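You operate a simulated robot arm through the tools that you are given. There is no shell and no other tool.

You run a simulated two-armed robot. Do the job below in one go: nothing can be reset, and whatever is moved stays where it is left.

## Task
Grease the bare end of the short rail, then run the bench stop to 34 cm.
Fine: use the wooden pad and the grease tin, pad back after; free the rail lever and leave it free. Set down upright: wooden pad. A coat counts when it lies all over at full strength: go over it till it gets no stronger.

Only the result counts: the job must be done as asked and must still hold three seconds after the hand-in. Knocking over, shifting, dropping, spilling or breaking anything else fails it.

## Robot
Two 7-joint arms with fingered hands on one trunk, on a carriage that runs on a rail from [0.002, -1.501] to [0, 0.379] (x, y) and turns from -1.885 to 3.91 rad about z. Base frame: it is fixed where the carriage stands at the start and does not move with it; the origin is on the floor, on the carriage's upright axis, x ahead of it, y to its left, z up. Units: m, rad, N and s.
The left shoulder is at the start at [0.07, 0.188, 1.248], the right one opposite. With the tool pointing down near the work surface each hand reaches from about 0.1 to 0.82 m from the robot's upright axis, wherever it stands, measured 20 degrees to its own side. Places, roughly: bare end of the rail [0.7, 0.5, 0.9]; bench stop [0.7, 0.6, 0.9]; grease tin [0.5, 0.5, 0.9]; rail lever [0.7, 0.4, 0.9]; stop cap (4x4x2 cm) [0.5, 0.6, 0.8]. Payload 4 kg a hand.
The tool frame of a hand sits at the grasp point between the pads (the TCP): z along the fingers, y along the line on which they close. The tips reach 0.026 m beyond it. The gripper opens to 0.132 m; its body begins 0.073 m behind the TCP. The gripper is a hand of 4 fingers: y runs from the thumb to the fingers, the wrist lies at [0, 0, -0.224] in the tool frame.
Orientation is told as [roll, pitch, yaw] about the base's x, y, z axes, in that order, counted from this pose: with the fingers straight down and closing along the base's y, the tool's x points along the base's -x, its y along +y and its z along -z.

## Interface
- The arms move only by the tool send_rows. It takes "left_series", "right_series" or both (then of equal length, played together; a hand with none holds still); each is a list of rows, each a list of 6 numbers: the shift along the base's x, y, z in units of 20 mm (1.0 is 20 mm), then the turn, a rotation vector about the base's x, y, z in units of 5 degrees (1.0 is 5 degrees). In form: [[tx, ty, tz, wx, wy, wz], ...]. A call has 1 to 20 rows; each row shifts and turns the commanded pose from where the row before left it. A call with a number of a shift or a turn outside -1 to 1 is refused whole. A row lasts 0.2 s, in which the tool goes at most 0.05 m and 0.15 rad; a call with a longer step from one row to the next is refused whole. A pose out of reach is approached as far as the arm can. The call stops where the force on the tool passes 40 N (or 10 N more than at its start, if that is more) or the arm is blocked; 0.2 s more then pass. In this call time passes only in rows, and 0.2 s behind the last. The reply holds the time, the measured pose of the TCP, the force on the tool along the base axes, the opening and the grip force, in the units named above and with some noise, with the torque about the TCP (base axes, N m) and any sound that the robot's microphone picked up.
- Cameras (640 x 400 px; columns grow to the right, rows downward): "scene" is now at [0.1247, 0.0432, 1.468]; the picture's right is [0.52, -0.86, 0.00], its down [-0.56, -0.34, -0.76] and it looks along [0.65, 0.39, -0.65] (base axes); focal length 295 px, centre (320, 200). "left" rides on the left gripper at [-0.073, 0.006, -0.094] in its tool frame; the picture's right is [-0.08, -1.00, 0.00], its down [0.79, -0.06, -0.62] and it looks along [0.61, -0.05, 0.79] (tool axes); focal length 230 px, centre (320, 200). "right" rides on the right gripper at [0.073, 0.006, -0.094] in its tool frame; the picture's right is [-0.08, 1.00, 0.00], its down [-0.78, -0.06, -0.62] and it looks along [-0.61, -0.05, 0.79] (tool axes); focal length 230 px, centre (320, 200).
- grab_frame(camera): a new picture of that camera. No time passes.
- raise_lower(by): slides the trunk up (or, below 0, down) by that many m; the arms and the scene camera ride with it, the base frame stays. It gives what a move gives, with no picture.
- base_move(legs): drives the robot by 1 to 6 legs, each [ahead, left, turn to the left] in m, m and rad, along the robot's own axes; the way and the turn of a leg run together, so that a leg with both is an arc; at most 1.5 m and 3.142 rad a leg. The arms and the cameras ride along, it lands a little off, and it stops where it bumps. It keeps to its track: a leg is cut to what the track allows. It gives what a move gives.
- move_fingers(finger1, finger2, finger3, thumb_bend, hand): sets how far each is bent, from 0 (flat) to 1 (curled in); at 0.3 the hand is open as for a grip, at 0.7 the pads meet at the TCP. One left out holds its place. A second passes; each finger stops where it meets its share of the squeeze, and holds until it gets a number again. It is the only way to open and close the hand. It gives what a move gives, with no picture; readings hold the bend of each and the force on the fingers (four entries, about 0 where the hand has none), thumb and palm.
- turn_head(pan, tilt): turns the head with the scene camera to pan (to the left, within 1.501 rad either way) and tilt (down, from -0.506 to 1.204), counted from straight ahead of the robot. It gives what a move gives.
- measure_at(camera, pixels): there is no depth. For up to 12 entries [column, row, z] of the newest picture of that camera ("zoom" is the newest enlarged one), the place [x, y] in the base frame at which the ray of that pixel passes the height z, good to about 0.002 m. No time passes.
- zoom(camera, box): a new picture of the part [left, top, right, bottom] of that camera's present view, enlarged. No time passes.
- sign_off(): hands the job in; it is judged then, once.

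Leave the grippers open and the arms clear of the work at the hand-in unless told otherwise.

The tools are called as a command line: name --argument value ..., lists and objects as JSON in quotes. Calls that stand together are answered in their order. send_rows: Moves the arms, as the interface text tells. Its arguments: {"type":"object","properties":{"left_series":{"type":"array"},"right_series":{"type":"array"}},"required":[]} The other tools are called the same way: raise_lower (by) moves the trunk up or down; move_fingers (finger1, finger2, finger3, thumb_bend, hand) moves the fingers one by one; base_move (legs) drives the base; turn_head (pan, tilt) turns the head that bears the scene camera; grab_frame (camera) takes a picture; measure_at (camera, pixels) gives the place at which the rays of pixels pass given heights; zoom (camera, box) takes an enlarged picture of a part of a camera's view; sign_off () hands the job in.

At the start:

```text
time_s: 0.0
left_eef_pos: [0.3083, 0.4653, 1.1423]
left_ee_rot: [0.001, 0.0, -0.002]
left_contact_force: [-0.3, 0.0, 0.3]
left_ft_torque: [0.0, 0.01, 0.03]
left_finger_gap: 0.1318
left_grip_force: 0.1
left_shape: jaw
left_bend: [0.3, 0.3, 0.3, 0.3]
left_finger forces: [0.0, 0.1, 0.0, 0.0, 0.1, 0.0]
right_eef_pos: [0.6687, 0.0335, 1.1446]
right_ee_rot: [-0.001, 0.001, 0.001]
right_contact_force: [0.5, 0.1, 0.7]
right_ft_torque: [0.01, 0.0, 0.01]
right_finger_gap: 0.1318
right_grip_force: 0.0
right_shape: jaw
right_bend: [0.3, 0.3, 0.3, 0.3]
right_finger forces: [0.0, 0.1, 0.1, 0.1, 0.0, 0.0]
trunk travel left (down, up): [-0.725, 0.215]
robot x, y, heading: [0.0026, -0.0024, 0.004]
head pan, tilt (commanded): [0.541, 0.71]
```

scene: 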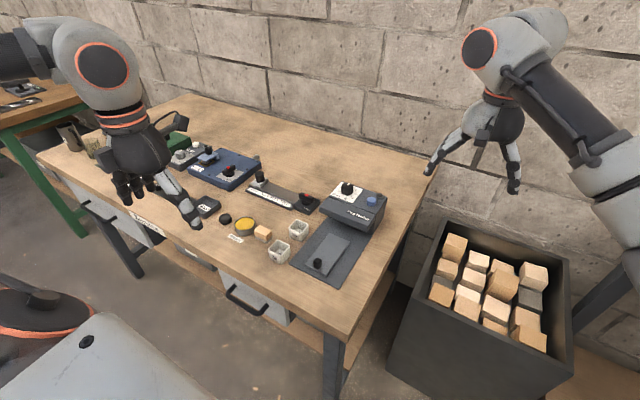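
right: 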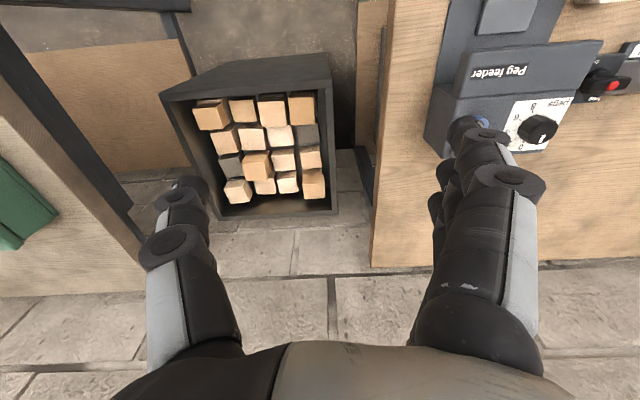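
left: 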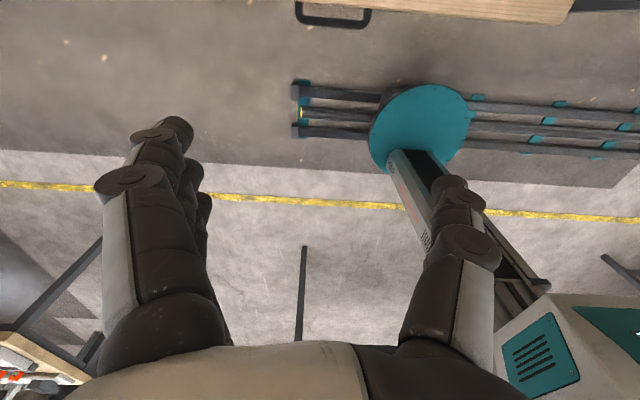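

I see a bench with several devices: a blue box, a short rail with a lever near column 280, row 195, a yellow grease tin near (245, 225), a wooden pad near (263, 234). I'll zoom in on these areas.

zoom --camera "scene" --box '[200, 150, 340, 270]'

zoom --camera "scene" --box '[130, 110, 290, 220]'

```text
3.33 times, centred on (270, 210) of scene
```

zoom: 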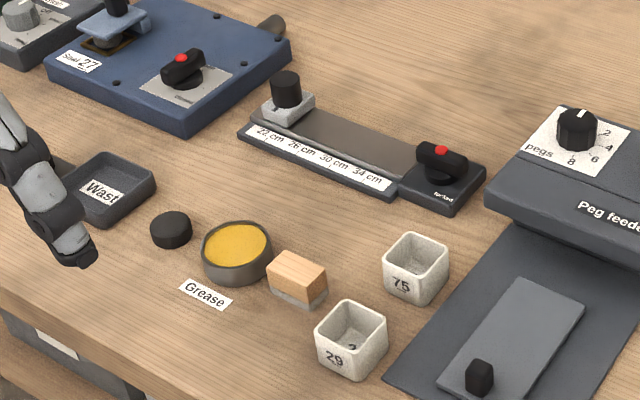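

```text
3.64 times, centred on (210, 165) of scene
```

zoom: 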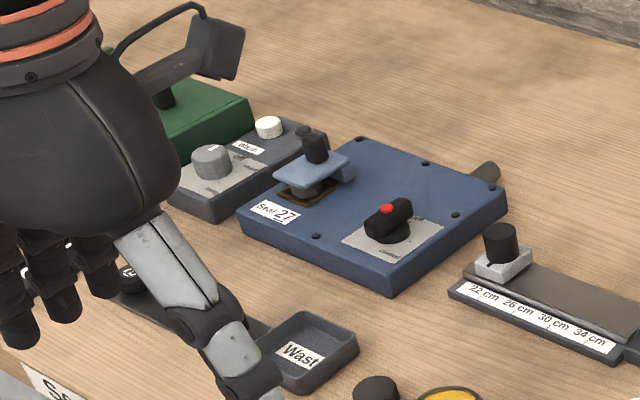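

The rail carries a stop with a black knob at its left end, a scale 22/26/30/34 cm, and a lever with a red dot at its right end. Tin with yellow grease, wooden pad next to it. I first turn the head to look further left before driving the carriage left.

turn_head --pan 0.95 --tilt 0.6

grab_frame --camera "scene"

```text
time_s: 0.9
left_eef_pos: [0.308, 0.4658, 1.1424]
left_ee_rot: [-0.001, 0.0, -0.002]
left_contact_force: [-0.3, 0.2, 0.9]
left_ft_torque: [-0.02, 0.02, 0.02]
left_finger_gap: 0.132
left_grip_force: 0.1
left_shape: jaw
left_bend: [0.3, 0.3, 0.3, 0.3]
left_finger forces: [0.0, 0.1, 0.1, 0.0, 0.1, 0.0]
right_eef_pos: [0.6688, 0.0326, 1.1447]
right_ee_rot: [0.001, 0.0, 0.0]
right_contact_force: [0.0, 0.3, 0.0]
right_ft_torque: [0.0, 0.03, -0.03]
right_finger_gap: 0.1319
right_grip_force: 0.0
right_shape: jaw
right_bend: [0.3, 0.3, 0.3, 0.3]
right_finger forces: [0.1, 0.0, 0.0, 0.0, 0.1, 0.0]
trunk travel left (down, up): [-0.725, 0.215]
robot x, y, heading: [-0.0029, -0.0017, 0.001]
head pan, tilt (commanded): [0.949, 0.6]
```

```text
taken
```

scene: 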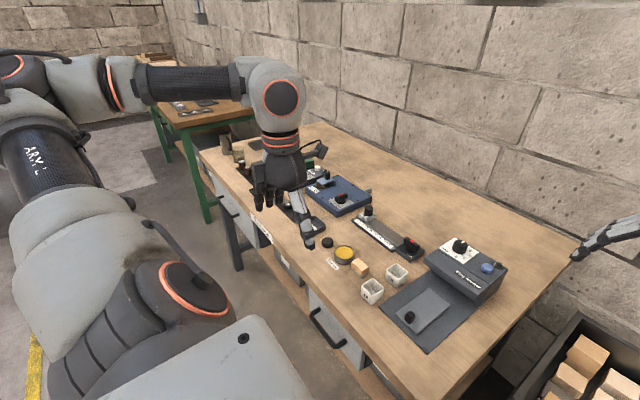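

Nothing on the bench stands tall near the left hand's path (the crank shape is the hand's camera mount). I drive the carriage 0.33 m to the left to bring the rail into reach.

base_move --legs '[[0, 0.33, 0]]'

turn_head --pan 0.3 --tilt 0.75

grab_frame --camera "scene"

grab_frame --camera "left"

grab_frame --camera "right"

```text
time_s: 3.1
left_eef_pos: [0.306, 0.8009, 1.1433]
left_ee_rot: [0.0, 0.0, 0.003]
left_contact_force: [0.4, 0.3, -0.6]
left_ft_torque: [0.01, -0.05, 0.02]
left_finger_gap: 0.1317
left_grip_force: 0.1
left_shape: jaw
left_bend: [0.3, 0.3, 0.3, 0.3]
left_finger forces: [0.0, 0.0, 0.1, 0.1, 0.0, 0.1]
right_eef_pos: [0.669, 0.3699, 1.1446]
right_ee_rot: [0.0, 0.001, 0.004]
right_contact_force: [-0.1, 0.4, 0.4]
right_ft_torque: [0.05, 0.03, 0.0]
right_finger_gap: 0.1318
right_grip_force: 0.1
right_shape: jaw
right_bend: [0.3, 0.3, 0.3, 0.3]
right_finger forces: [0.0, 0.1, 0.0, 0.0, 0.0, 0.1]
trunk travel left (down, up): [-0.725, 0.215]
robot x, y, heading: [-0.0006, 0.338, 0.004]
head pan, tilt (commanded): [0.949, 0.6]
```

```text
time_s: 4.1
left_eef_pos: [0.3044, 0.8024, 1.1429]
left_ee_rot: [0.0, 0.0, 0.003]
left_contact_force: [-0.7, 0.0, -0.7]
left_ft_torque: [0.0, 0.0, 0.01]
left_finger_gap: 0.1317
left_grip_force: 0.1
left_shape: jaw
left_bend: [0.3, 0.3, 0.3, 0.3]
left_finger forces: [0.0, 0.0, 0.0, 0.0, 0.1, 0.1]
right_eef_pos: [0.6684, 0.3714, 1.145]
right_ee_rot: [-0.002, -0.001, 0.004]
right_contact_force: [0.7, 0.3, 0.3]
right_ft_torque: [0.03, -0.03, 0.01]
right_finger_gap: 0.1314
right_grip_force: 0.1
right_shape: jaw
right_bend: [0.3, 0.3, 0.3, 0.3]
right_finger forces: [0.0, 0.1, 0.0, 0.1, 0.1, 0.1]
trunk travel left (down, up): [-0.725, 0.215]
robot x, y, heading: [-0.0006, 0.339, 0.007]
head pan, tilt (commanded): [0.3, 0.75]
```

```text
taken
```

scene: 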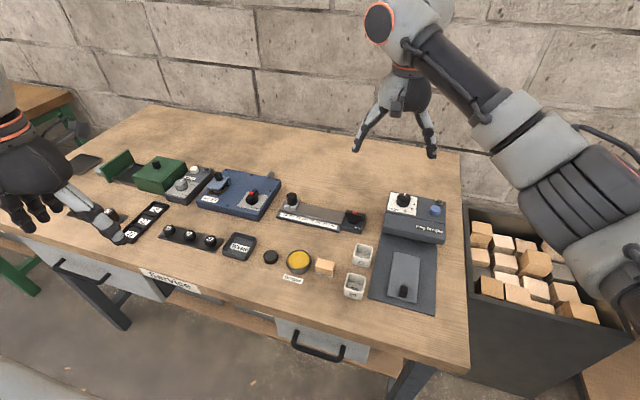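

```text
taken
```

left: 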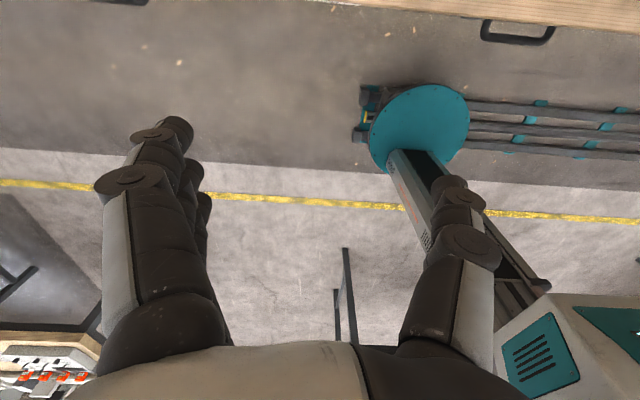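

```text
taken
```

right: 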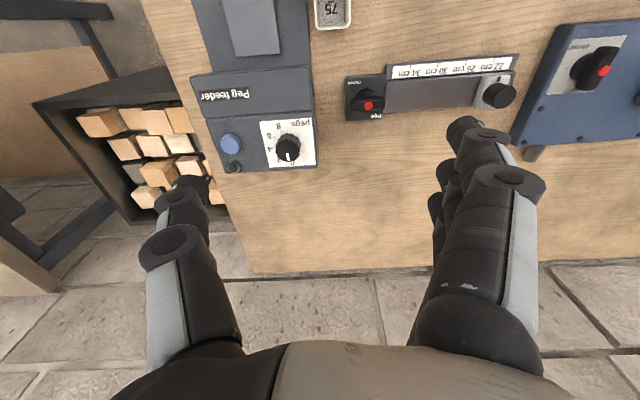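

Good view now. I zoom into the rail with both the scene camera and the right hand camera, and into the tin/pad area.

zoom --camera "right" --box '[330, 40, 530, 165]'

zoom --camera "scene" --box '[260, 180, 380, 255]'

zoom --camera "scene" --box '[250, 235, 380, 310]'

zoom --camera "scene" --box '[60, 140, 290, 280]'

```text
3.20 times, centred on (430, 102) of right
```

zoom: 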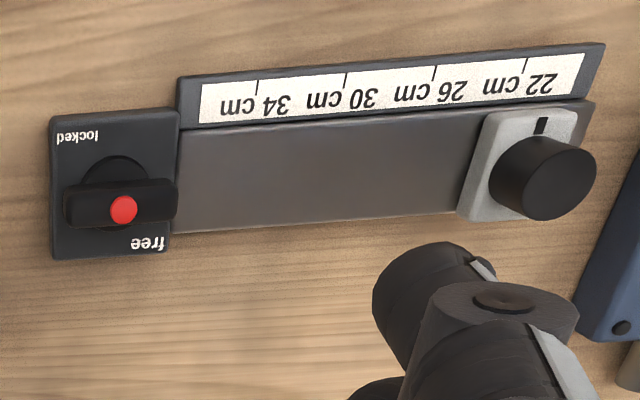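

```text
5.33 times, centred on (320, 218) of scene
```

zoom: 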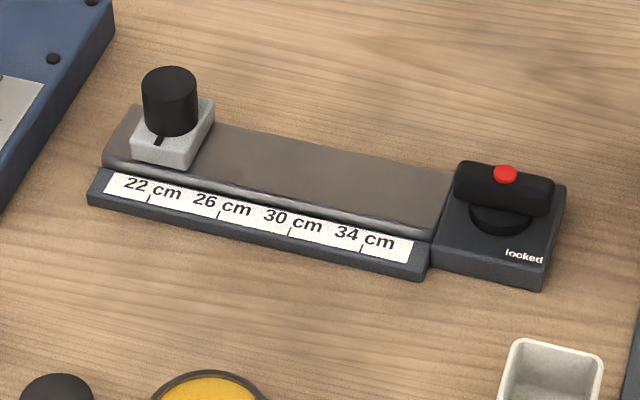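

```text
4.92 times, centred on (315, 272) of scene
```

zoom: 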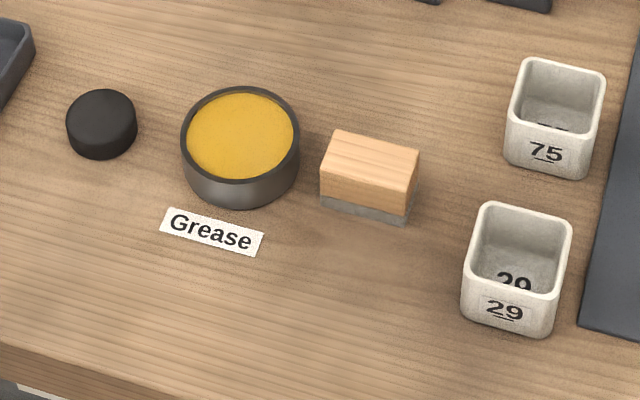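

```text
2.78 times, centred on (175, 210) of scene
```

zoom: 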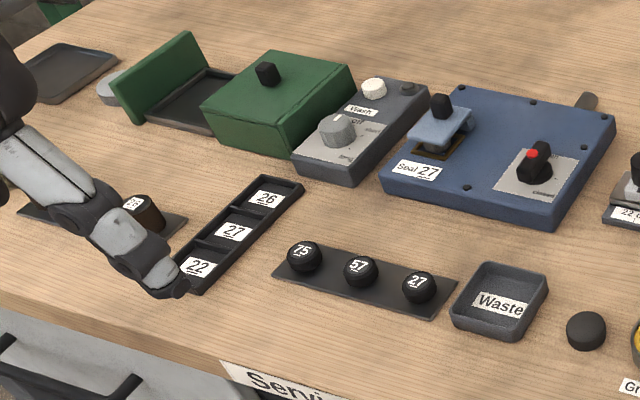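

The stop now stands near 22 cm; the scale runs to 34 cm toward the lever. The lever has labels "locked" (near side) and "free" (far side). To find heights I measure the tick marks by two cameras; first a fresh zoom in the scene camera.

zoom --camera "scene" --box '[260, 180, 380, 255]'

measure_at --camera "zoom" --pixels '[[149, 199, 0.85], [149, 199, 0.9], [361, 250, 0.85], [361, 250, 0.9], [88, 203, 0.85], [88, 203, 0.9], [421, 280, 0.85], [421, 280, 0.9], [540, 289, 0.85], [540, 289, 0.9], [505, 174, 0.85], [505, 174, 0.9]]'

zoom --camera "right" --box '[330, 40, 530, 165]'

measure_at --camera "zoom" --pixels '[[522, 57, 0.85], [522, 57, 0.9], [258, 80, 0.85], [258, 80, 0.9], [605, 43, 0.85], [605, 43, 0.9], [178, 78, 0.85], [178, 78, 0.9], [50, 117, 0.85], [50, 117, 0.9], [123, 209, 0.85], [123, 209, 0.9]]'

```text
5.33 times, centred on (320, 218) of scene
```

zoom: 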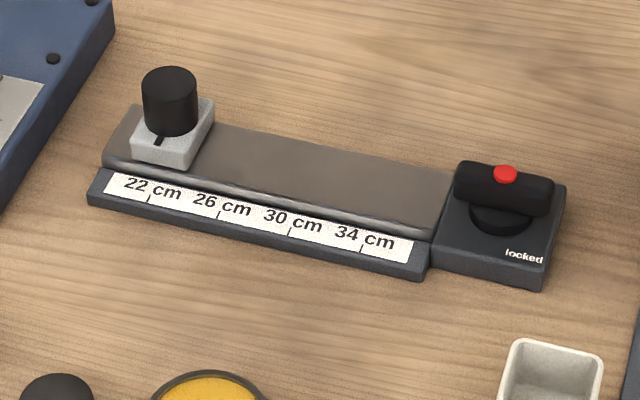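

```text
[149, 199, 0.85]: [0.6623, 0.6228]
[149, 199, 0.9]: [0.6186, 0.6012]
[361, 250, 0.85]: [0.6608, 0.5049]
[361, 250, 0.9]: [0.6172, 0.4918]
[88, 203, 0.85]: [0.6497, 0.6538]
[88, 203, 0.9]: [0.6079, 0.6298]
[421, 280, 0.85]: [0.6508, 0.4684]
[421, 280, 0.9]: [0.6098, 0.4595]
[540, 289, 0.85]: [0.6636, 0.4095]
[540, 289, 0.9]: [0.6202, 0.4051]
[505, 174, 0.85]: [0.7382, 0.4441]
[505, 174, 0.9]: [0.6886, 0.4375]
```

```text
3.20 times, centred on (430, 102) of right
```

zoom: 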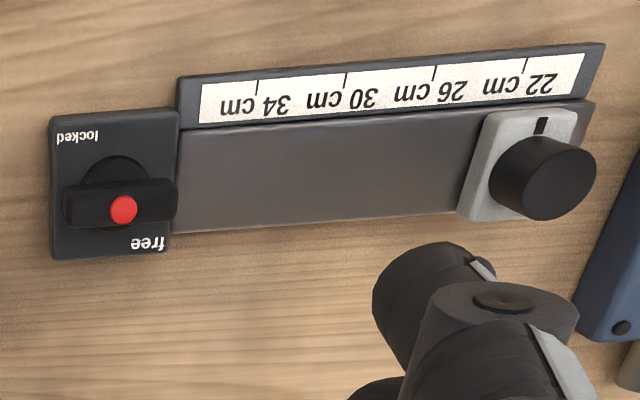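

```text
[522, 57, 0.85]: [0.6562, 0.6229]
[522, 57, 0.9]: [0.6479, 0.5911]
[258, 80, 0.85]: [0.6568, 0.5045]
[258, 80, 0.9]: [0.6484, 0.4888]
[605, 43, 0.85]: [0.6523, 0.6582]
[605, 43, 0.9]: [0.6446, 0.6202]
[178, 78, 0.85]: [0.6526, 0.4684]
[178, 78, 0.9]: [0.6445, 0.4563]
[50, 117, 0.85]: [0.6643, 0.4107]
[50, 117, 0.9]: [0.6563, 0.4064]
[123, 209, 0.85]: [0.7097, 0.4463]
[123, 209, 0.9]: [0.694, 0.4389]
```

The two views agree at a scale height of about 0.857 m; the red dot sits about (0.697, 0.439, 0.892). I zoom in hard on the lever in both cameras, to read which way it stands, and on the blue box lever for comparison.

zoom --camera "right" --box '[340, 70, 390, 125]'

zoom --camera "scene" --box '[335, 200, 375, 240]'

zoom --camera "scene" --box '[230, 180, 280, 220]'

zoom --camera "right" --box '[470, 60, 525, 115]'

```text
7.27 times, centred on (365, 98) of right
```

zoom: 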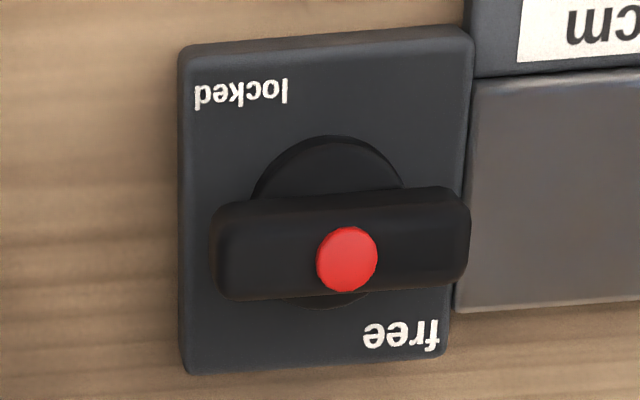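

```text
10.00 times, centred on (355, 220) of scene
```

zoom: 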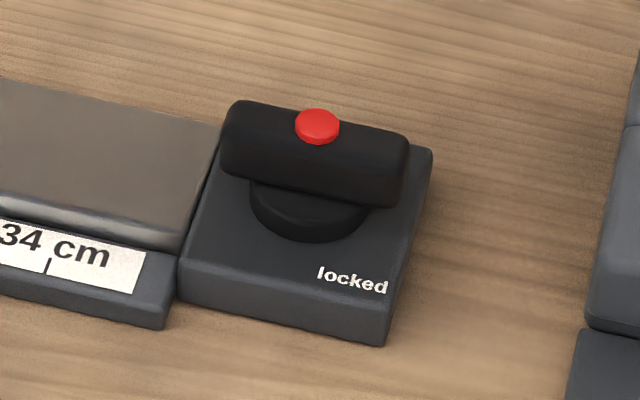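

```text
10.00 times, centred on (255, 200) of scene
```

zoom: 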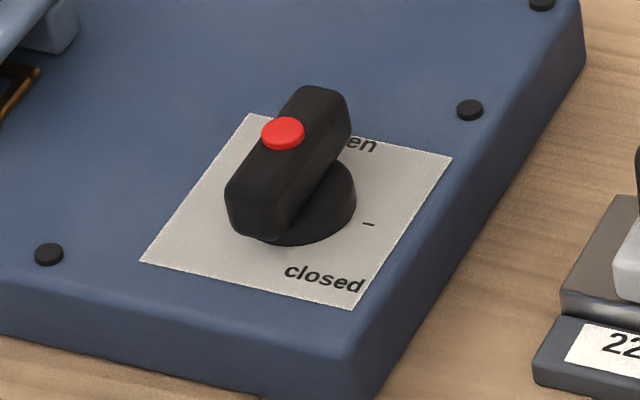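

```text
7.27 times, centred on (498, 88) of right
```

zoom: 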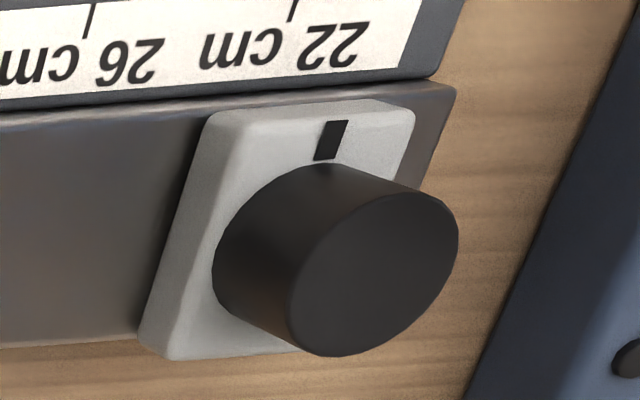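

The bar lies along the rail; "locked" is at the near-right corner, "free" at the far-left corner. The blue box has a similar lever; I look at it and the rail lever in the right camera to understand the marking convention.

zoom --camera "right" --box '[540, 20, 640, 120]'

zoom --camera "scene" --box '[190, 160, 290, 225]'

zoom --camera "scene" --box '[375, 180, 455, 310]'

```text
4.00 times, centred on (590, 70) of right
```

zoom: 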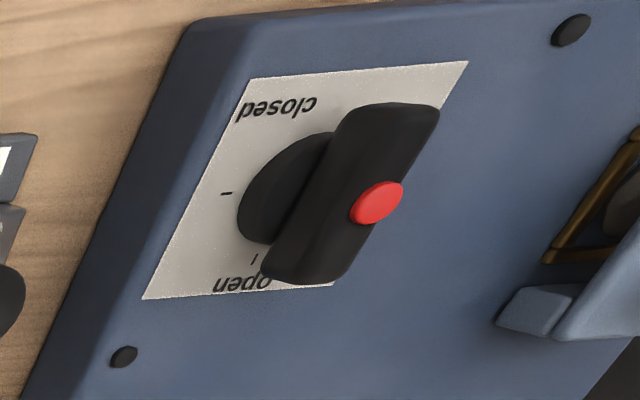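

```text
6.15 times, centred on (240, 192) of scene
```

zoom: 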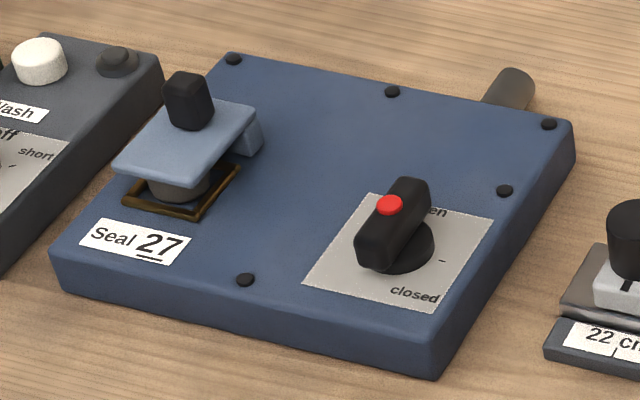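

```text
3.08 times, centred on (415, 245) of scene
```

zoom: 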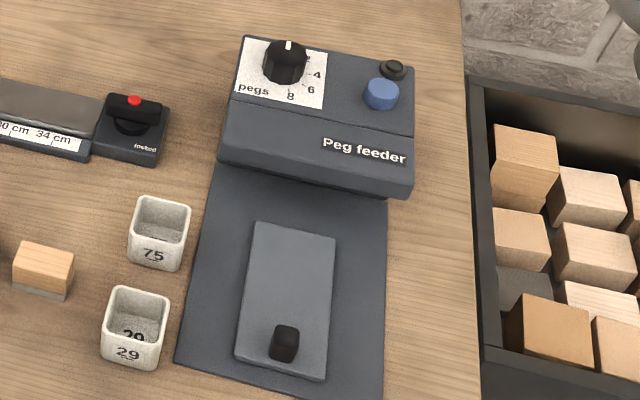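

By the blue box the convention is clear: ticks at the far side = open, at the right side = closed, so the rail bar along the rail = locked and across it (turned a quarter counter-clockwise) = free. Now I measure pad, tin and stop cap with a fresh zoom.

zoom --camera "scene" --box '[250, 235, 380, 310]'

measure_at --camera "zoom" --pixels '[[320, 207, 0.85], [405, 225, 0.85], [412, 213, 0.85], [320, 170, 0.88], [409, 193, 0.88], [419, 152, 0.88], [338, 131, 0.88], [183, 130, 0.88], [299, 140, 0.88], [242, 88, 0.88], [238, 185, 0.88], [240, 210, 0.85]]'

zoom --camera "scene" --box '[305, 250, 345, 285]'

```text
4.92 times, centred on (315, 272) of scene
```

zoom: 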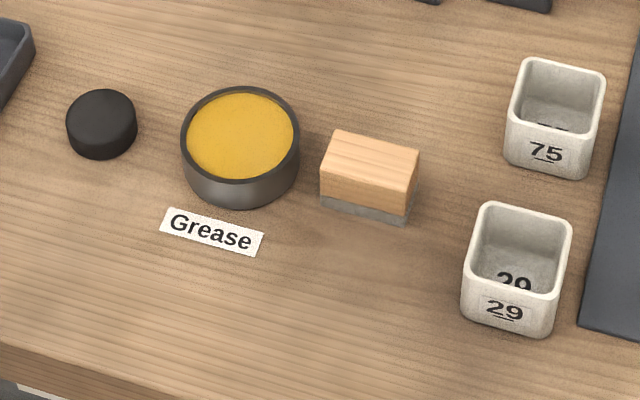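

```text
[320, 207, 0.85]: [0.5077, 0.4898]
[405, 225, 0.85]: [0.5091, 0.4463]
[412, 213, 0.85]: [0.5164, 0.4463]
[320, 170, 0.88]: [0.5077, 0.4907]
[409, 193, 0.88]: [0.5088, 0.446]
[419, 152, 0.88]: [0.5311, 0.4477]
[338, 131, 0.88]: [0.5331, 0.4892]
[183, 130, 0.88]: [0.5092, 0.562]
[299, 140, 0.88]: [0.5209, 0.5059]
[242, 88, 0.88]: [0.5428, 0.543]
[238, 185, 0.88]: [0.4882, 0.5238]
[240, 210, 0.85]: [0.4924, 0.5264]
```

```text
11.43 times, centred on (325, 268) of scene
```

zoom: 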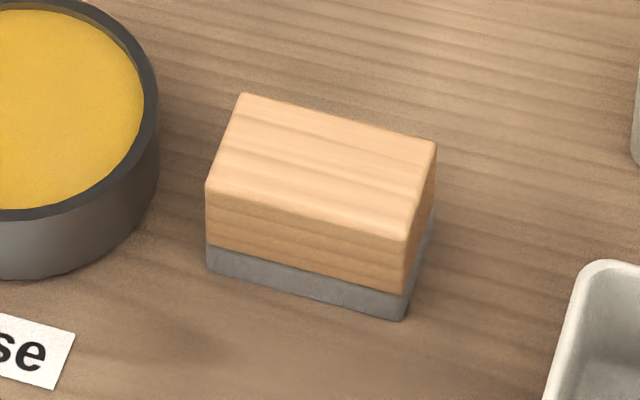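

Pad centre about (0.520, 0.468), 24 mm along x and 44 mm along y, top about 0.88; tin centre about (0.515, 0.533). I'll free the lever first (the bar end would otherwise be in the way of the fingers at that end of the rail). Now I draw the right arm back out of the way and bring the left hand high over the lever, turning it −90° so that it closes along x.

send_rows --left_series '[[0.98, -0.91, 0, 0, 0, -1], [0.98, -0.91, 0, 0, 0, -1], [0.98, -0.91, 0, 0, 0, -1], [0.98, -0.91, 0, 0, 0, -1], [0.98, -0.91, 0, 0, 0, -1], [0.98, -0.91, 0, 0, 0, -1], [0.98, -0.91, 0, 0, 0, -1], [0.98, -0.91, 0, 0, 0, -1], [0.98, -0.91, 0, 0, 0, -1], [0.98, -0.91, 0, 0, 0, -1], [0.98, -0.91, 0, 0, 0, -1], [0.98, -0.91, 0, 0, 0, -1], [0.98, -0.91, 0, 0, 0, -1], [0.98, -0.91, 0, 0, 0, -1], [0.98, -0.91, 0, 0, 0, -1], [0.98, -0.91, 0, 0, 0, -1], [0.98, -0.91, 0, 0, 0, -1], [0.98, -0.91, 0, 0, 0, -1], [0.98, -0.91, 0, 0, 0, 0], [0.98, -0.91, 0, 0, 0, 0]]' --right_series '[[-0.5, -0.7, 0, 0, 0, 0], [-0.5, -0.7, 0, 0, 0, 0], [-0.5, -0.7, 0, 0, 0, 0], [-0.5, -0.7, 0, 0, 0, 0], [-0.5, -0.7, 0, 0, 0, 0], [-0.5, -0.7, 0, 0, 0, 0], [-0.5, -0.7, 0, 0, 0, 0], [-0.5, -0.7, 0, 0, 0, 0], [-0.5, -0.7, 0, 0, 0, 0], [-0.5, -0.7, 0, 0, 0, 0], [-0.5, -0.7, 0, 0, 0, 0], [-0.5, -0.7, 0, 0, 0, 0], [-0.5, -0.7, 0, 0, 0, 0], [-0.5, -0.7, 0, 0, 0, 0], [-0.5, -0.7, 0, 0, 0, 0], [-0.5, -0.7, 0, 0, 0, 0], [-0.5, -0.7, 0, 0, 0, 0], [-0.5, -0.7, 0, 0, 0, 0], [-0.5, -0.7, 0, 0, 0, 0], [-0.5, -0.7, 0, 0, 0, 0]]'

grab_frame --camera "scene"

grab_frame --camera "left"

grab_frame --camera "right"

```text
time_s: 8.3
left_eef_pos: [0.6002, 0.5341, 1.1426]
left_ee_rot: [0.001, 0.0, -1.566]
left_contact_force: [-1.1, -0.2, 0.2]
left_ft_torque: [-0.01, -0.04, 0.02]
left_finger_gap: 0.1319
left_grip_force: 0.1
left_shape: jaw
left_bend: [0.3, 0.3, 0.3, 0.3]
left_finger forces: [0.0, 0.1, 0.0, 0.0, 0.0, 0.1]
left hand out of reach, approached as far as the arm can: row 15, 16, 17, 18, 19, 20
right_eef_pos: [0.4689, 0.0908, 1.1454]
right_ee_rot: [0.001, 0.001, 0.005]
right_contact_force: [-0.9, -0.5, 0.5]
right_ft_torque: [0.03, 0.02, -0.01]
right_finger_gap: 0.1318
right_grip_force: 0.2
right_shape: jaw
right_bend: [0.3, 0.3, 0.3, 0.3]
right_finger forces: [0.1, 0.1, 0.0, 0.0, 0.0, 0.0]
trunk travel left (down, up): [-0.725, 0.215]
robot x, y, heading: [0.0003, 0.3302, 0.005]
head pan, tilt (commanded): [0.3, 0.75]
```

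```text
taken
```

scene: 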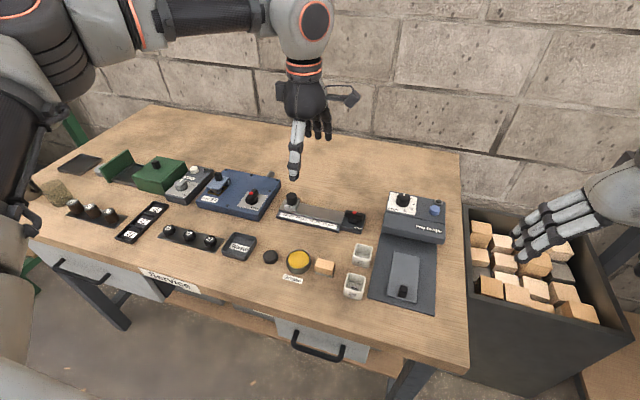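

```text
taken
```

left: 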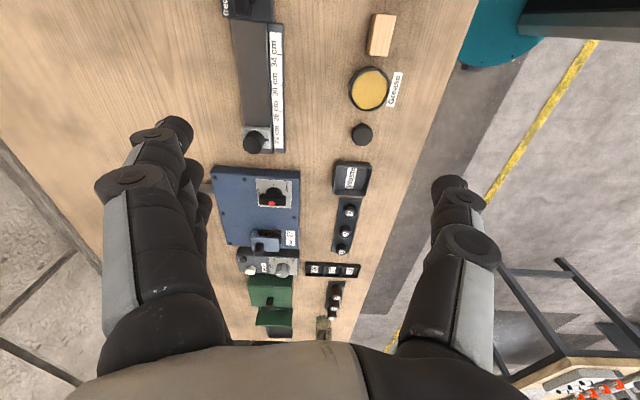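

```text
taken
```

right: 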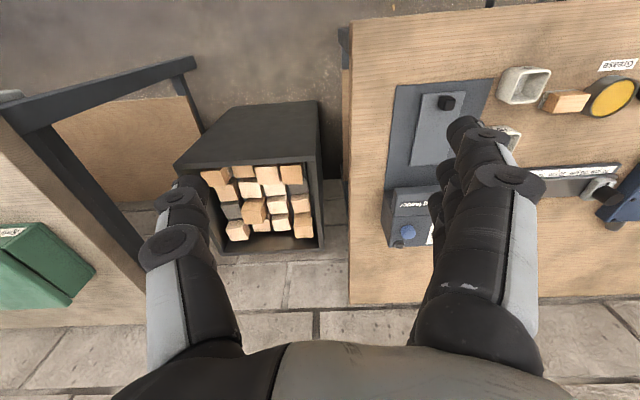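

The left hand came to (0.600, 0.534), yaw −90°, short of the aim because it is too high for that reach. I lower it by 0.12 m and see where it goes.

send_rows --left_series '[[0, 0, -1, 0, 0, 0], [0, 0, -1, 0, 0, 0], [0, 0, -1, 0, 0, 0], [0, 0, -1, 0, 0, 0], [0, 0, -1, 0, 0, 0], [0, 0, -1, 0, 0, 0]]'

```text
time_s: 9.7
left_eef_pos: [0.5876, 0.5512, 1.0281]
left_ee_rot: [0.001, -0.004, -1.567]
left_contact_force: [0.6, 0.6, 1.3]
left_ft_torque: [0.01, -0.02, 0.01]
left_finger_gap: 0.132
left_grip_force: 0.0
left_shape: jaw
left_bend: [0.3, 0.3, 0.3, 0.3]
left_finger forces: [0.1, 0.0, 0.1, 0.0, 0.0, 0.0]
left hand out of reach, approached as far as the arm can: row 3, 4, 5, 6
right_eef_pos: [0.4697, 0.0906, 1.1449]
right_ee_rot: [-0.001, 0.001, 0.006]
right_contact_force: [0.3, -0.3, 0.7]
right_ft_torque: [-0.01, -0.01, 0.01]
right_finger_gap: 0.1317
right_grip_force: 0.0
right_shape: jaw
right_bend: [0.3, 0.3, 0.3, 0.3]
right_finger forces: [0.0, 0.1, 0.0, 0.0, 0.0, 0.0]
trunk travel left (down, up): [-0.725, 0.215]
robot x, y, heading: [0.0011, 0.3356, 0.006]
head pan, tilt (commanded): [0.3, 0.75]
```

Lowering pushed it back to (0.588, 0.551): with yaw −90° the arm reaches less. I test the other yaw directions: turn back to 0 while moving toward (0.69, 0.45).

send_rows --left_series '[[0, 0, 0, 0, 0, 1], [0, 0, 0, 0, 0, 1], [0, 0, 0, 0, 0, 1], [0, 0, 0, 0, 0, 1], [0, 0, 0, 0, 0, 1], [0, 0, 0, 0, 0, 1], [0, 0, 0, 0, 0, 1], [0, 0, 0, 0, 0, 1], [0.5, -0.5, 0, 0, 0, 1], [0.5, -0.5, 0, 0, 0, 1], [0.5, -0.5, 0, 0, 0, 1], [0.5, -0.5, 0, 0, 0, 1], [0.5, -0.5, 0, 0, 0, 1], [0.5, -0.5, 0, 0, 0, 1], [0.5, -0.5, 0, 0, 0, 1], [0.5, -0.5, 0, 0, 0, 1], [0.5, -0.5, 0, 0, 0, 1], [0.5, -0.5, 0, 0, 0, 1]]'

```text
time_s: 13.5
left_eef_pos: [0.5976, 0.5451, 1.0665]
left_ee_rot: [-0.002, -0.002, 0.005]
left_contact_force: [0.0, 0.4, 0.2]
left_ft_torque: [0.02, -0.02, 0.04]
left_finger_gap: 0.1318
left_grip_force: 0.1
left_shape: jaw
left_bend: [0.3, 0.3, 0.3, 0.3]
left_finger forces: [0.0, 0.0, 0.0, 0.0, 0.1, 0.1]
left hand out of reach, approached as far as the arm can: row 9, 10, 11, 12, 13, 14, 15, 16, 17, 18
right_eef_pos: [0.4694, 0.0911, 1.145]
right_ee_rot: [0.001, -0.001, 0.004]
right_contact_force: [-0.2, -0.9, 1.2]
right_ft_torque: [-0.02, 0.02, -0.03]
right_finger_gap: 0.1318
right_grip_force: 0.0
right_shape: jaw
right_bend: [0.3, 0.3, 0.3, 0.3]
right_finger forces: [0.0, 0.0, 0.0, 0.0, 0.0, 0.0]
trunk travel left (down, up): [-0.725, 0.215]
robot x, y, heading: [-0.0022, 0.3308, 0.007]
head pan, tilt (commanded): [0.3, 0.75]
```

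Still limited at about x 0.60 with the forearm level. I raise the trunk by 0.2 m so that the forearm can point downward, then try again.

raise_lower --by 0.2

send_rows --left_series '[[0, 0, -1, 0, 0, 0], [0, 0, -1, 0, 0, 0], [0, 0, -1, 0, 0, 0], [0, 0, -1, 0, 0, 0], [0, 0, -1, 0, 0, 0], [0, 0, -1, 0, 0, 0], [0, 0, -1, 0, 0, 0], [0, 0, -1, 0, 0, 0], [0, 0, -1, 0, 0, 0], [0, 0, -1, 0, 0, 0], [0.8, -0.5, 0, 0, 0, 0], [0.8, -0.5, 0, 0, 0, 0], [0.8, -0.5, 0, 0, 0, 0], [0.8, -0.5, 0, 0, 0, 0], [0.8, -0.5, 0, 0, 0, 0]]'

grab_frame --camera "scene"

```text
time_s: 15.7
left_eef_pos: [0.5971, 0.5445, 1.266]
left_ee_rot: [-0.002, -0.003, 0.003]
left_contact_force: [-1.1, 0.2, -0.4]
left_ft_torque: [0.0, -0.01, 0.0]
left_finger_gap: 0.1319
left_grip_force: 0.0
left_shape: jaw
left_bend: [0.3, 0.3, 0.3, 0.3]
left_finger forces: [0.0, 0.0, 0.0, 0.1, 0.1, 0.0]
right_eef_pos: [0.4688, 0.0908, 1.3452]
right_ee_rot: [0.0, -0.001, 0.005]
right_contact_force: [0.5, 0.1, -0.9]
right_ft_torque: [0.03, 0.0, 0.0]
right_finger_gap: 0.1318
right_grip_force: 0.1
right_shape: jaw
right_bend: [0.3, 0.3, 0.3, 0.3]
right_finger forces: [0.1, 0.0, 0.0, 0.0, 0.0, 0.1]
trunk travel left (down, up): [-0.925, 0.015]
robot x, y, heading: [-0.0008, 0.3346, 0.008]
head pan, tilt (commanded): [0.3, 0.75]
```

```text
time_s: 18.9
left_eef_pos: [0.5818, 0.593, 1.156]
left_ee_rot: [-0.003, -0.005, 0.002]
left_contact_force: [0.2, 0.3, -0.2]
left_ft_torque: [0.0, 0.0, 0.01]
left_finger_gap: 0.132
left_grip_force: 0.1
left_shape: jaw
left_bend: [0.3, 0.3, 0.3, 0.3]
left_finger forces: [0.0, 0.0, 0.0, 0.0, 0.1, 0.0]
left hand out of reach, approached as far as the arm can: row 1, 2, 3, 4, 5, 6, 7, 8, 9, 10, 11, 12, 13, 14, 15
right_eef_pos: [0.468, 0.0905, 1.3456]
right_ee_rot: [0.001, 0.0, 0.006]
right_contact_force: [-0.9, 0.4, -1.1]
right_ft_torque: [0.02, 0.02, -0.02]
right_finger_gap: 0.1319
right_grip_force: 0.0
right_shape: jaw
right_bend: [0.3, 0.3, 0.3, 0.3]
right_finger forces: [0.0, 0.0, 0.0, 0.0, 0.1, 0.0]
trunk travel left (down, up): [-0.925, 0.015]
robot x, y, heading: [-0.0017, 0.3304, 0.007]
head pan, tilt (commanded): [0.3, 0.75]
```

```text
taken
```

scene: 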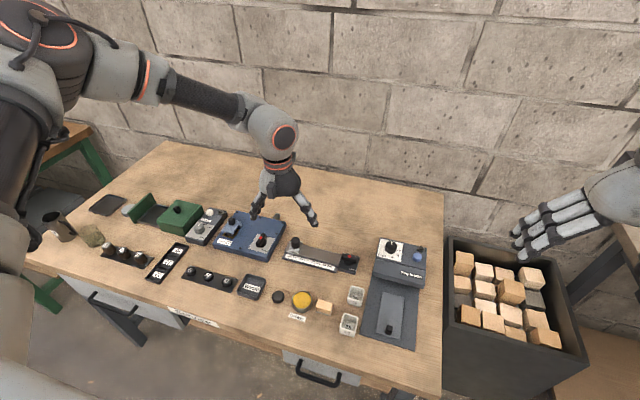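

The left arm is caught at a joint limit in this posture; the right arm started well stretched out. I'll use the right arm instead, with the robot turned left so that the work lies on its right side. First I draw the left hand up and back, then lower the trunk to its old height.

send_rows --left_series '[[-0.3, 0, 1, 0, 0, 0], [-0.3, 0, 1, 0, 0, 0], [-0.5, 0, 1, 0, 0, 0], [-0.5, 0, 1, 0, 0, 0], [-0.8, 0, 0.5, 0, 0, 0], [-0.8, 0, 0.5, 0, 0, 0], [-1, 0.2, 0.5, 0, 0, 0], [-1, 0.2, 0.5, 0, 0, 0], [-1, 0.2, 0, 0, 0, 0], [-1, 0.2, 0, 0, 0, 0], [-1, 0.2, 0, 0, 0, 0], [-1, 0.2, 0, 0, 0, 0], [-1, 0.2, 0, 0, 0, 0], [-1, 0.2, 0, 0, 0, 0]]'

raise_lower --by -0.15

```text
time_s: 21.9
left_eef_pos: [0.3564, 0.6261, 1.2762]
left_ee_rot: [-0.004, -0.005, 0.005]
left_contact_force: [0.0, -1.7, -1.1]
left_ft_torque: [-0.02, 0.01, 0.01]
left_finger_gap: 0.1318
left_grip_force: 0.1
left_shape: jaw
left_bend: [0.3, 0.3, 0.3, 0.3]
left_finger forces: [0.1, 0.0, 0.0, 0.0, 0.1, 0.0]
right_eef_pos: [0.4681, 0.0928, 1.3459]
right_ee_rot: [0.001, -0.001, 0.004]
right_contact_force: [0.5, -0.4, -0.6]
right_ft_torque: [0.01, 0.0, -0.01]
right_finger_gap: 0.1319
right_grip_force: 0.0
right_shape: jaw
right_bend: [0.3, 0.3, 0.3, 0.3]
right_finger forces: [0.0, 0.0, 0.1, 0.0, 0.0, 0.0]
trunk travel left (down, up): [-0.925, 0.015]
robot x, y, heading: [-0.0012, 0.3368, 0.003]
head pan, tilt (commanded): [0.3, 0.75]
```

```text
time_s: 23.6
left_eef_pos: [0.3563, 0.6259, 1.1267]
left_ee_rot: [-0.002, -0.001, 0.003]
left_contact_force: [0.1, -0.3, -0.6]
left_ft_torque: [0.03, -0.02, 0.0]
left_finger_gap: 0.1321
left_grip_force: 0.0
left_shape: jaw
left_bend: [0.3, 0.3, 0.3, 0.3]
left_finger forces: [0.0, 0.1, 0.0, 0.0, 0.0, 0.0]
right_eef_pos: [0.4687, 0.092, 1.1962]
right_ee_rot: [0.001, 0.001, 0.006]
right_contact_force: [-0.3, -0.3, -0.5]
right_ft_torque: [0.0, 0.0, 0.02]
right_finger_gap: 0.1319
right_grip_force: 0.0
right_shape: jaw
right_bend: [0.3, 0.3, 0.3, 0.3]
right_finger forces: [0.0, 0.1, 0.0, 0.0, 0.0, 0.1]
trunk travel left (down, up): [-0.775, 0.165]
robot x, y, heading: [0.0029, 0.3349, -0.002]
head pan, tilt (commanded): [0.3, 0.75]
```

The left hand is free again at (0.356, 0.626, 1.127). One more quick test with it: inward first, then forward and down, to see if it finds a better posture.

send_rows --left_series '[[0, -1, 0, 0, 0, 0], [0, -1, 0, 0, 0, 0], [0, -1, 0, 0, 0, 0], [0, -1, 0, 0, 0, 0], [0, -1, 0, 0, 0, 0], [0, -1, 0, 0, 0, 0], [0, -1, 0, 0, 0, 0], [0, -1, 0, 0, 0, 0], [1, 0, -0.4, 0, 0, 0], [1, 0, -0.4, 0, 0, 0], [1, 0, -0.4, 0, 0, 0], [1, 0, -0.4, 0, 0, 0], [1, 0, -0.4, 0, 0, 0], [1, 0, -0.4, 0, 0, 0], [1, 0, -0.4, 0, 0, 0], [1, 0, -0.4, 0, 0, 0], [1, 0, -0.4, 0, 0, 0], [1, 0, -0.4, 0, 0, 0], [1, 0, -0.4, 0, 0, 0], [1, 0, -0.4, 0, 0, 0]]'

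```text
time_s: 27.8
left_eef_pos: [0.5613, 0.5359, 1.06]
left_ee_rot: [-0.003, -0.002, 0.002]
left_contact_force: [-0.1, -0.5, -0.5]
left_ft_torque: [0.04, -0.04, 0.0]
left_finger_gap: 0.1319
left_grip_force: 0.2
left_shape: jaw
left_bend: [0.3, 0.3, 0.3, 0.3]
left_finger forces: [0.1, 0.0, 0.0, 0.1, 0.0, 0.1]
left hand out of reach, approached as far as the arm can: row 13, 14, 15, 16, 17, 18, 19, 20
right_eef_pos: [0.4691, 0.0904, 1.195]
right_ee_rot: [0.001, 0.0, 0.003]
right_contact_force: [-0.5, -0.3, -0.5]
right_ft_torque: [0.04, 0.0, -0.04]
right_finger_gap: 0.132
right_grip_force: 0.0
right_shape: jaw
right_bend: [0.3, 0.3, 0.3, 0.3]
right_finger forces: [0.0, 0.0, 0.1, 0.0, 0.0, 0.1]
trunk travel left (down, up): [-0.775, 0.165]
robot x, y, heading: [-0.0004, 0.3344, 0.001]
head pan, tilt (commanded): [0.3, 0.75]
```

The left arm is limited again at x 0.56. I draw it back and up, and turn the robot left by 0.7 rad so the right arm faces the work.

send_rows --left_series '[[-1, 0.5, 0.5, 0, 0, 0], [-1, 0.5, 0.5, 0, 0, 0], [-1, 0.5, 0.5, 0, 0, 0], [-1, 0.5, 0.5, 0, 0, 0], [-1, 0.5, 0.5, 0, 0, 0], [-1, 0.5, 0.5, 0, 0, 0], [-1, 0.5, 0.5, 0, 0, 0], [-1, 0.5, 0.5, 0, 0, 0], [-1, 0.5, 0.5, 0, 0, 0], [-1, 0.5, 0.5, 0, 0, 0]]'

base_move --legs '[[0, 0, 0.7]]'

turn_head --pan -0.35 --tilt 0.75

grab_frame --camera "scene"

grab_frame --camera "right"

```text
time_s: 30.0
left_eef_pos: [0.3564, 0.6353, 1.1636]
left_ee_rot: [-0.004, -0.005, 0.003]
left_contact_force: [0.0, -0.6, -0.2]
left_ft_torque: [-0.01, -0.01, 0.0]
left_finger_gap: 0.1319
left_grip_force: 0.0
left_shape: jaw
left_bend: [0.3, 0.3, 0.3, 0.3]
left_finger forces: [0.1, 0.0, 0.1, 0.0, 0.0, 0.0]
right_eef_pos: [0.468, 0.0914, 1.195]
right_ee_rot: [0.0, -0.003, 0.006]
right_contact_force: [0.7, 0.3, 0.7]
right_ft_torque: [-0.04, -0.03, 0.0]
right_finger_gap: 0.1315
right_grip_force: 0.0
right_shape: jaw
right_bend: [0.3, 0.3, 0.3, 0.3]
right_finger forces: [0.1, 0.0, 0.0, 0.1, 0.1, 0.0]
trunk travel left (down, up): [-0.775, 0.165]
robot x, y, heading: [-0.001, 0.3391, 0.002]
head pan, tilt (commanded): [0.3, 0.75]
```

```text
time_s: 32.3
left_eef_pos: [0.0725, 0.7949, 1.1645]
left_ee_rot: [-0.001, -0.001, 0.722]
left_contact_force: [-0.9, -0.3, -0.2]
left_ft_torque: [0.02, 0.0, -0.02]
left_finger_gap: 0.1319
left_grip_force: 0.1
left_shape: jaw
left_bend: [0.3, 0.3, 0.3, 0.3]
left_finger forces: [0.0, 0.1, 0.0, 0.0, 0.1, 0.0]
right_eef_pos: [0.5135, 0.4611, 1.1956]
right_ee_rot: [0.0, 0.001, 0.725]
right_contact_force: [0.0, -0.4, 0.2]
right_ft_torque: [-0.01, 0.02, -0.01]
right_finger_gap: 0.1318
right_grip_force: 0.1
right_shape: jaw
right_bend: [0.3, 0.3, 0.3, 0.3]
right_finger forces: [0.0, 0.0, 0.1, 0.0, 0.0, 0.0]
trunk travel left (down, up): [-0.775, 0.165]
robot x, y, heading: [-0.0005, 0.3342, 0.723]
head pan, tilt (commanded): [0.3, 0.75]
```

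```text
time_s: 33.4
left_eef_pos: [0.0716, 0.797, 1.1639]
left_ee_rot: [-0.002, -0.002, 0.723]
left_contact_force: [0.0, -0.8, -0.4]
left_ft_torque: [0.0, 0.0, 0.02]
left_finger_gap: 0.1319
left_grip_force: 0.1
left_shape: jaw
left_bend: [0.3, 0.3, 0.3, 0.3]
left_finger forces: [0.1, 0.0, 0.0, 0.0, 0.1, 0.1]
right_eef_pos: [0.5138, 0.4598, 1.1952]
right_ee_rot: [-0.001, 0.002, 0.724]
right_contact_force: [1.1, -0.1, 0.2]
right_ft_torque: [0.01, 0.0, 0.01]
right_finger_gap: 0.1318
right_grip_force: 0.1
right_shape: jaw
right_bend: [0.3, 0.3, 0.3, 0.3]
right_finger forces: [0.0, 0.1, 0.1, 0.1, 0.0, 0.0]
trunk travel left (down, up): [-0.775, 0.165]
robot x, y, heading: [-0.0022, 0.3339, 0.72]
head pan, tilt (commanded): [-0.351, 0.75]
```

```text
taken
```

scene: 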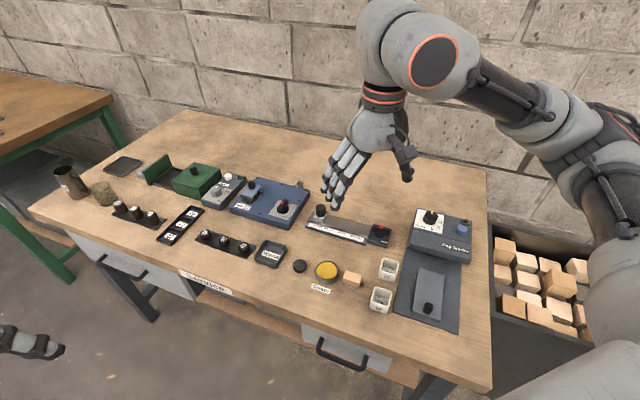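

```text
taken
```

right: 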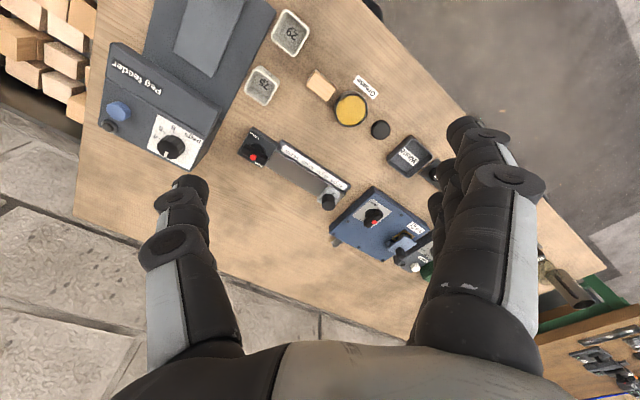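

The right hand is over the pad at (0.514, 0.460, 1.195), yaw 41°. I move it above the lever toward (0.697, 0.439, 1.045), turning to yaw +90°, as a reach test.

send_rows --right_series '[[0.76, -0.09, -0.62, 0, 0, 0.81], [0.76, -0.09, -0.62, 0, 0, 0.81], [0.76, -0.09, -0.62, 0, 0, 0.81], [0.76, -0.09, -0.62, 0, 0, 0.81], [0.76, -0.09, -0.62, 0, 0, 0.81], [0.76, -0.09, -0.62, 0, 0, 0.81], [0.76, -0.09, -0.62, 0, 0, 0.81], [0.76, -0.09, -0.62, 0, 0, 0.81], [0.76, -0.09, -0.62, 0, 0, 0.81], [0.76, -0.09, -0.62, 0, 0, 0.81], [0.76, -0.09, -0.62, 0, 0, 0.81], [0.76, -0.09, -0.62, 0, 0, 0.81]]'

grab_frame --camera "right"

grab_frame --camera "scene"

```text
time_s: 36.0
left_eef_pos: [0.072, 0.7965, 1.164]
left_ee_rot: [-0.001, -0.002, 0.722]
left_contact_force: [0.1, 0.8, -0.1]
left_ft_torque: [-0.02, -0.01, 0.02]
left_finger_gap: 0.1319
left_grip_force: 0.1
left_shape: jaw
left_bend: [0.3, 0.3, 0.3, 0.3]
left_finger forces: [0.1, 0.0, 0.0, 0.0, 0.0, 0.0]
right_eef_pos: [0.6962, 0.4392, 1.0457]
right_ee_rot: [0.0, 0.0, 1.574]
right_contact_force: [0.3, 0.3, -0.2]
right_ft_torque: [-0.02, 0.02, -0.02]
right_finger_gap: 0.132
right_grip_force: 0.0
right_shape: jaw
right_bend: [0.3, 0.3, 0.3, 0.3]
right_finger forces: [0.0, 0.1, 0.0, 0.0, 0.0, 0.0]
trunk travel left (down, up): [-0.775, 0.165]
robot x, y, heading: [0.0008, 0.3325, 0.725]
head pan, tilt (commanded): [-0.351, 0.75]
```

```text
taken
```

right: 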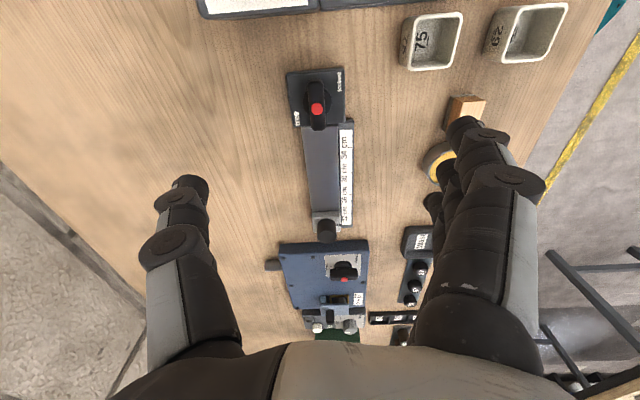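

```text
taken
```

scene: 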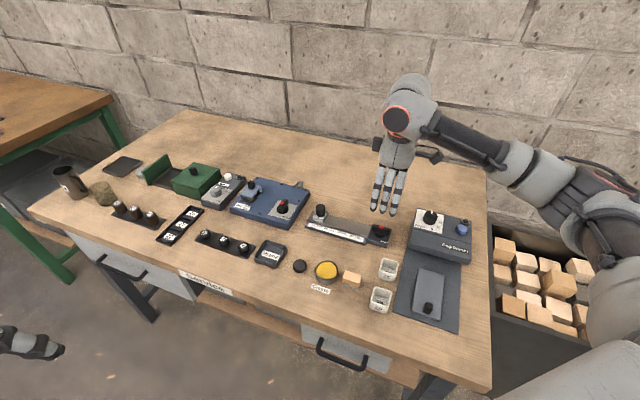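

The right hand reached (0.696, 0.439, 1.046) with yaw 90° cleanly. I test here, high above, whether it can turn on to 180° (the quarter turn needed to free the lever).

send_rows --right_series '[[0, 0, 0, 0, 0, 1], [0, 0, 0, 0, 0, 1], [0, 0, 0, 0, 0, 1], [0, 0, 0, 0, 0, 1], [0, 0, 0, 0, 0, 1], [0, 0, 0, 0, 0, 1], [0, 0, 0, 0, 0, 1], [0, 0, 0, 0, 0, 1], [0, 0, 0, 0, 0, 1], [0, 0, 0, 0, 0, 1], [0, 0, 0, 0, 0, 1], [0, 0, 0, 0, 0, 1], [0, 0, 0, 0, 0, 1], [0, 0, 0, 0, 0, 1], [0, 0, 0, 0, 0, 1], [0, 0, 0, 0, 0, 1], [0, 0, 0, 0, 0, 1], [0, 0, 0, 0, 0, 1]]'

grab_frame --camera "right"

```text
time_s: 39.8
left_eef_pos: [0.0723, 0.7961, 1.1633]
left_ee_rot: [-0.002, -0.002, 0.723]
left_contact_force: [-0.1, -0.4, 1.1]
left_ft_torque: [-0.02, 0.0, 0.02]
left_finger_gap: 0.132
left_grip_force: 0.1
left_shape: jaw
left_bend: [0.3, 0.3, 0.3, 0.3]
left_finger forces: [0.0, 0.0, 0.0, 0.0, 0.0, 0.0]
right_eef_pos: [0.6515, 0.4517, 1.0309]
right_ee_rot: [0.0, 0.001, 3.1]
right_contact_force: [0.1, 0.3, -0.1]
right_ft_torque: [0.02, -0.04, 0.03]
right_finger_gap: 0.1319
right_grip_force: 0.0
right_shape: jaw
right_bend: [0.3, 0.3, 0.3, 0.3]
right_finger forces: [0.0, 0.1, 0.0, 0.1, 0.0, 0.0]
right hand out of reach, approached as far as the arm can: row 17, 18
trunk travel left (down, up): [-0.775, 0.165]
robot x, y, heading: [-0.0027, 0.3326, 0.723]
head pan, tilt (commanded): [-0.351, 0.75]
```

```text
taken
```

right: 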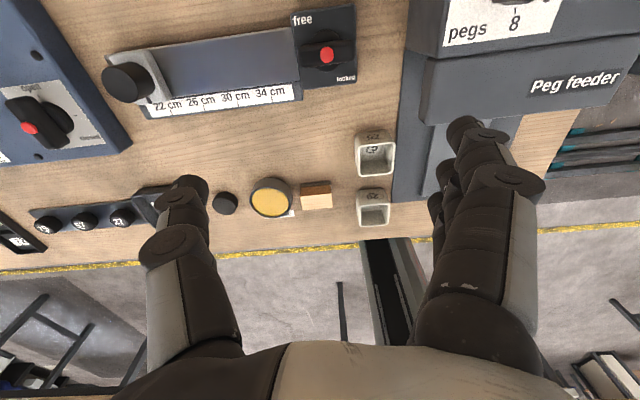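

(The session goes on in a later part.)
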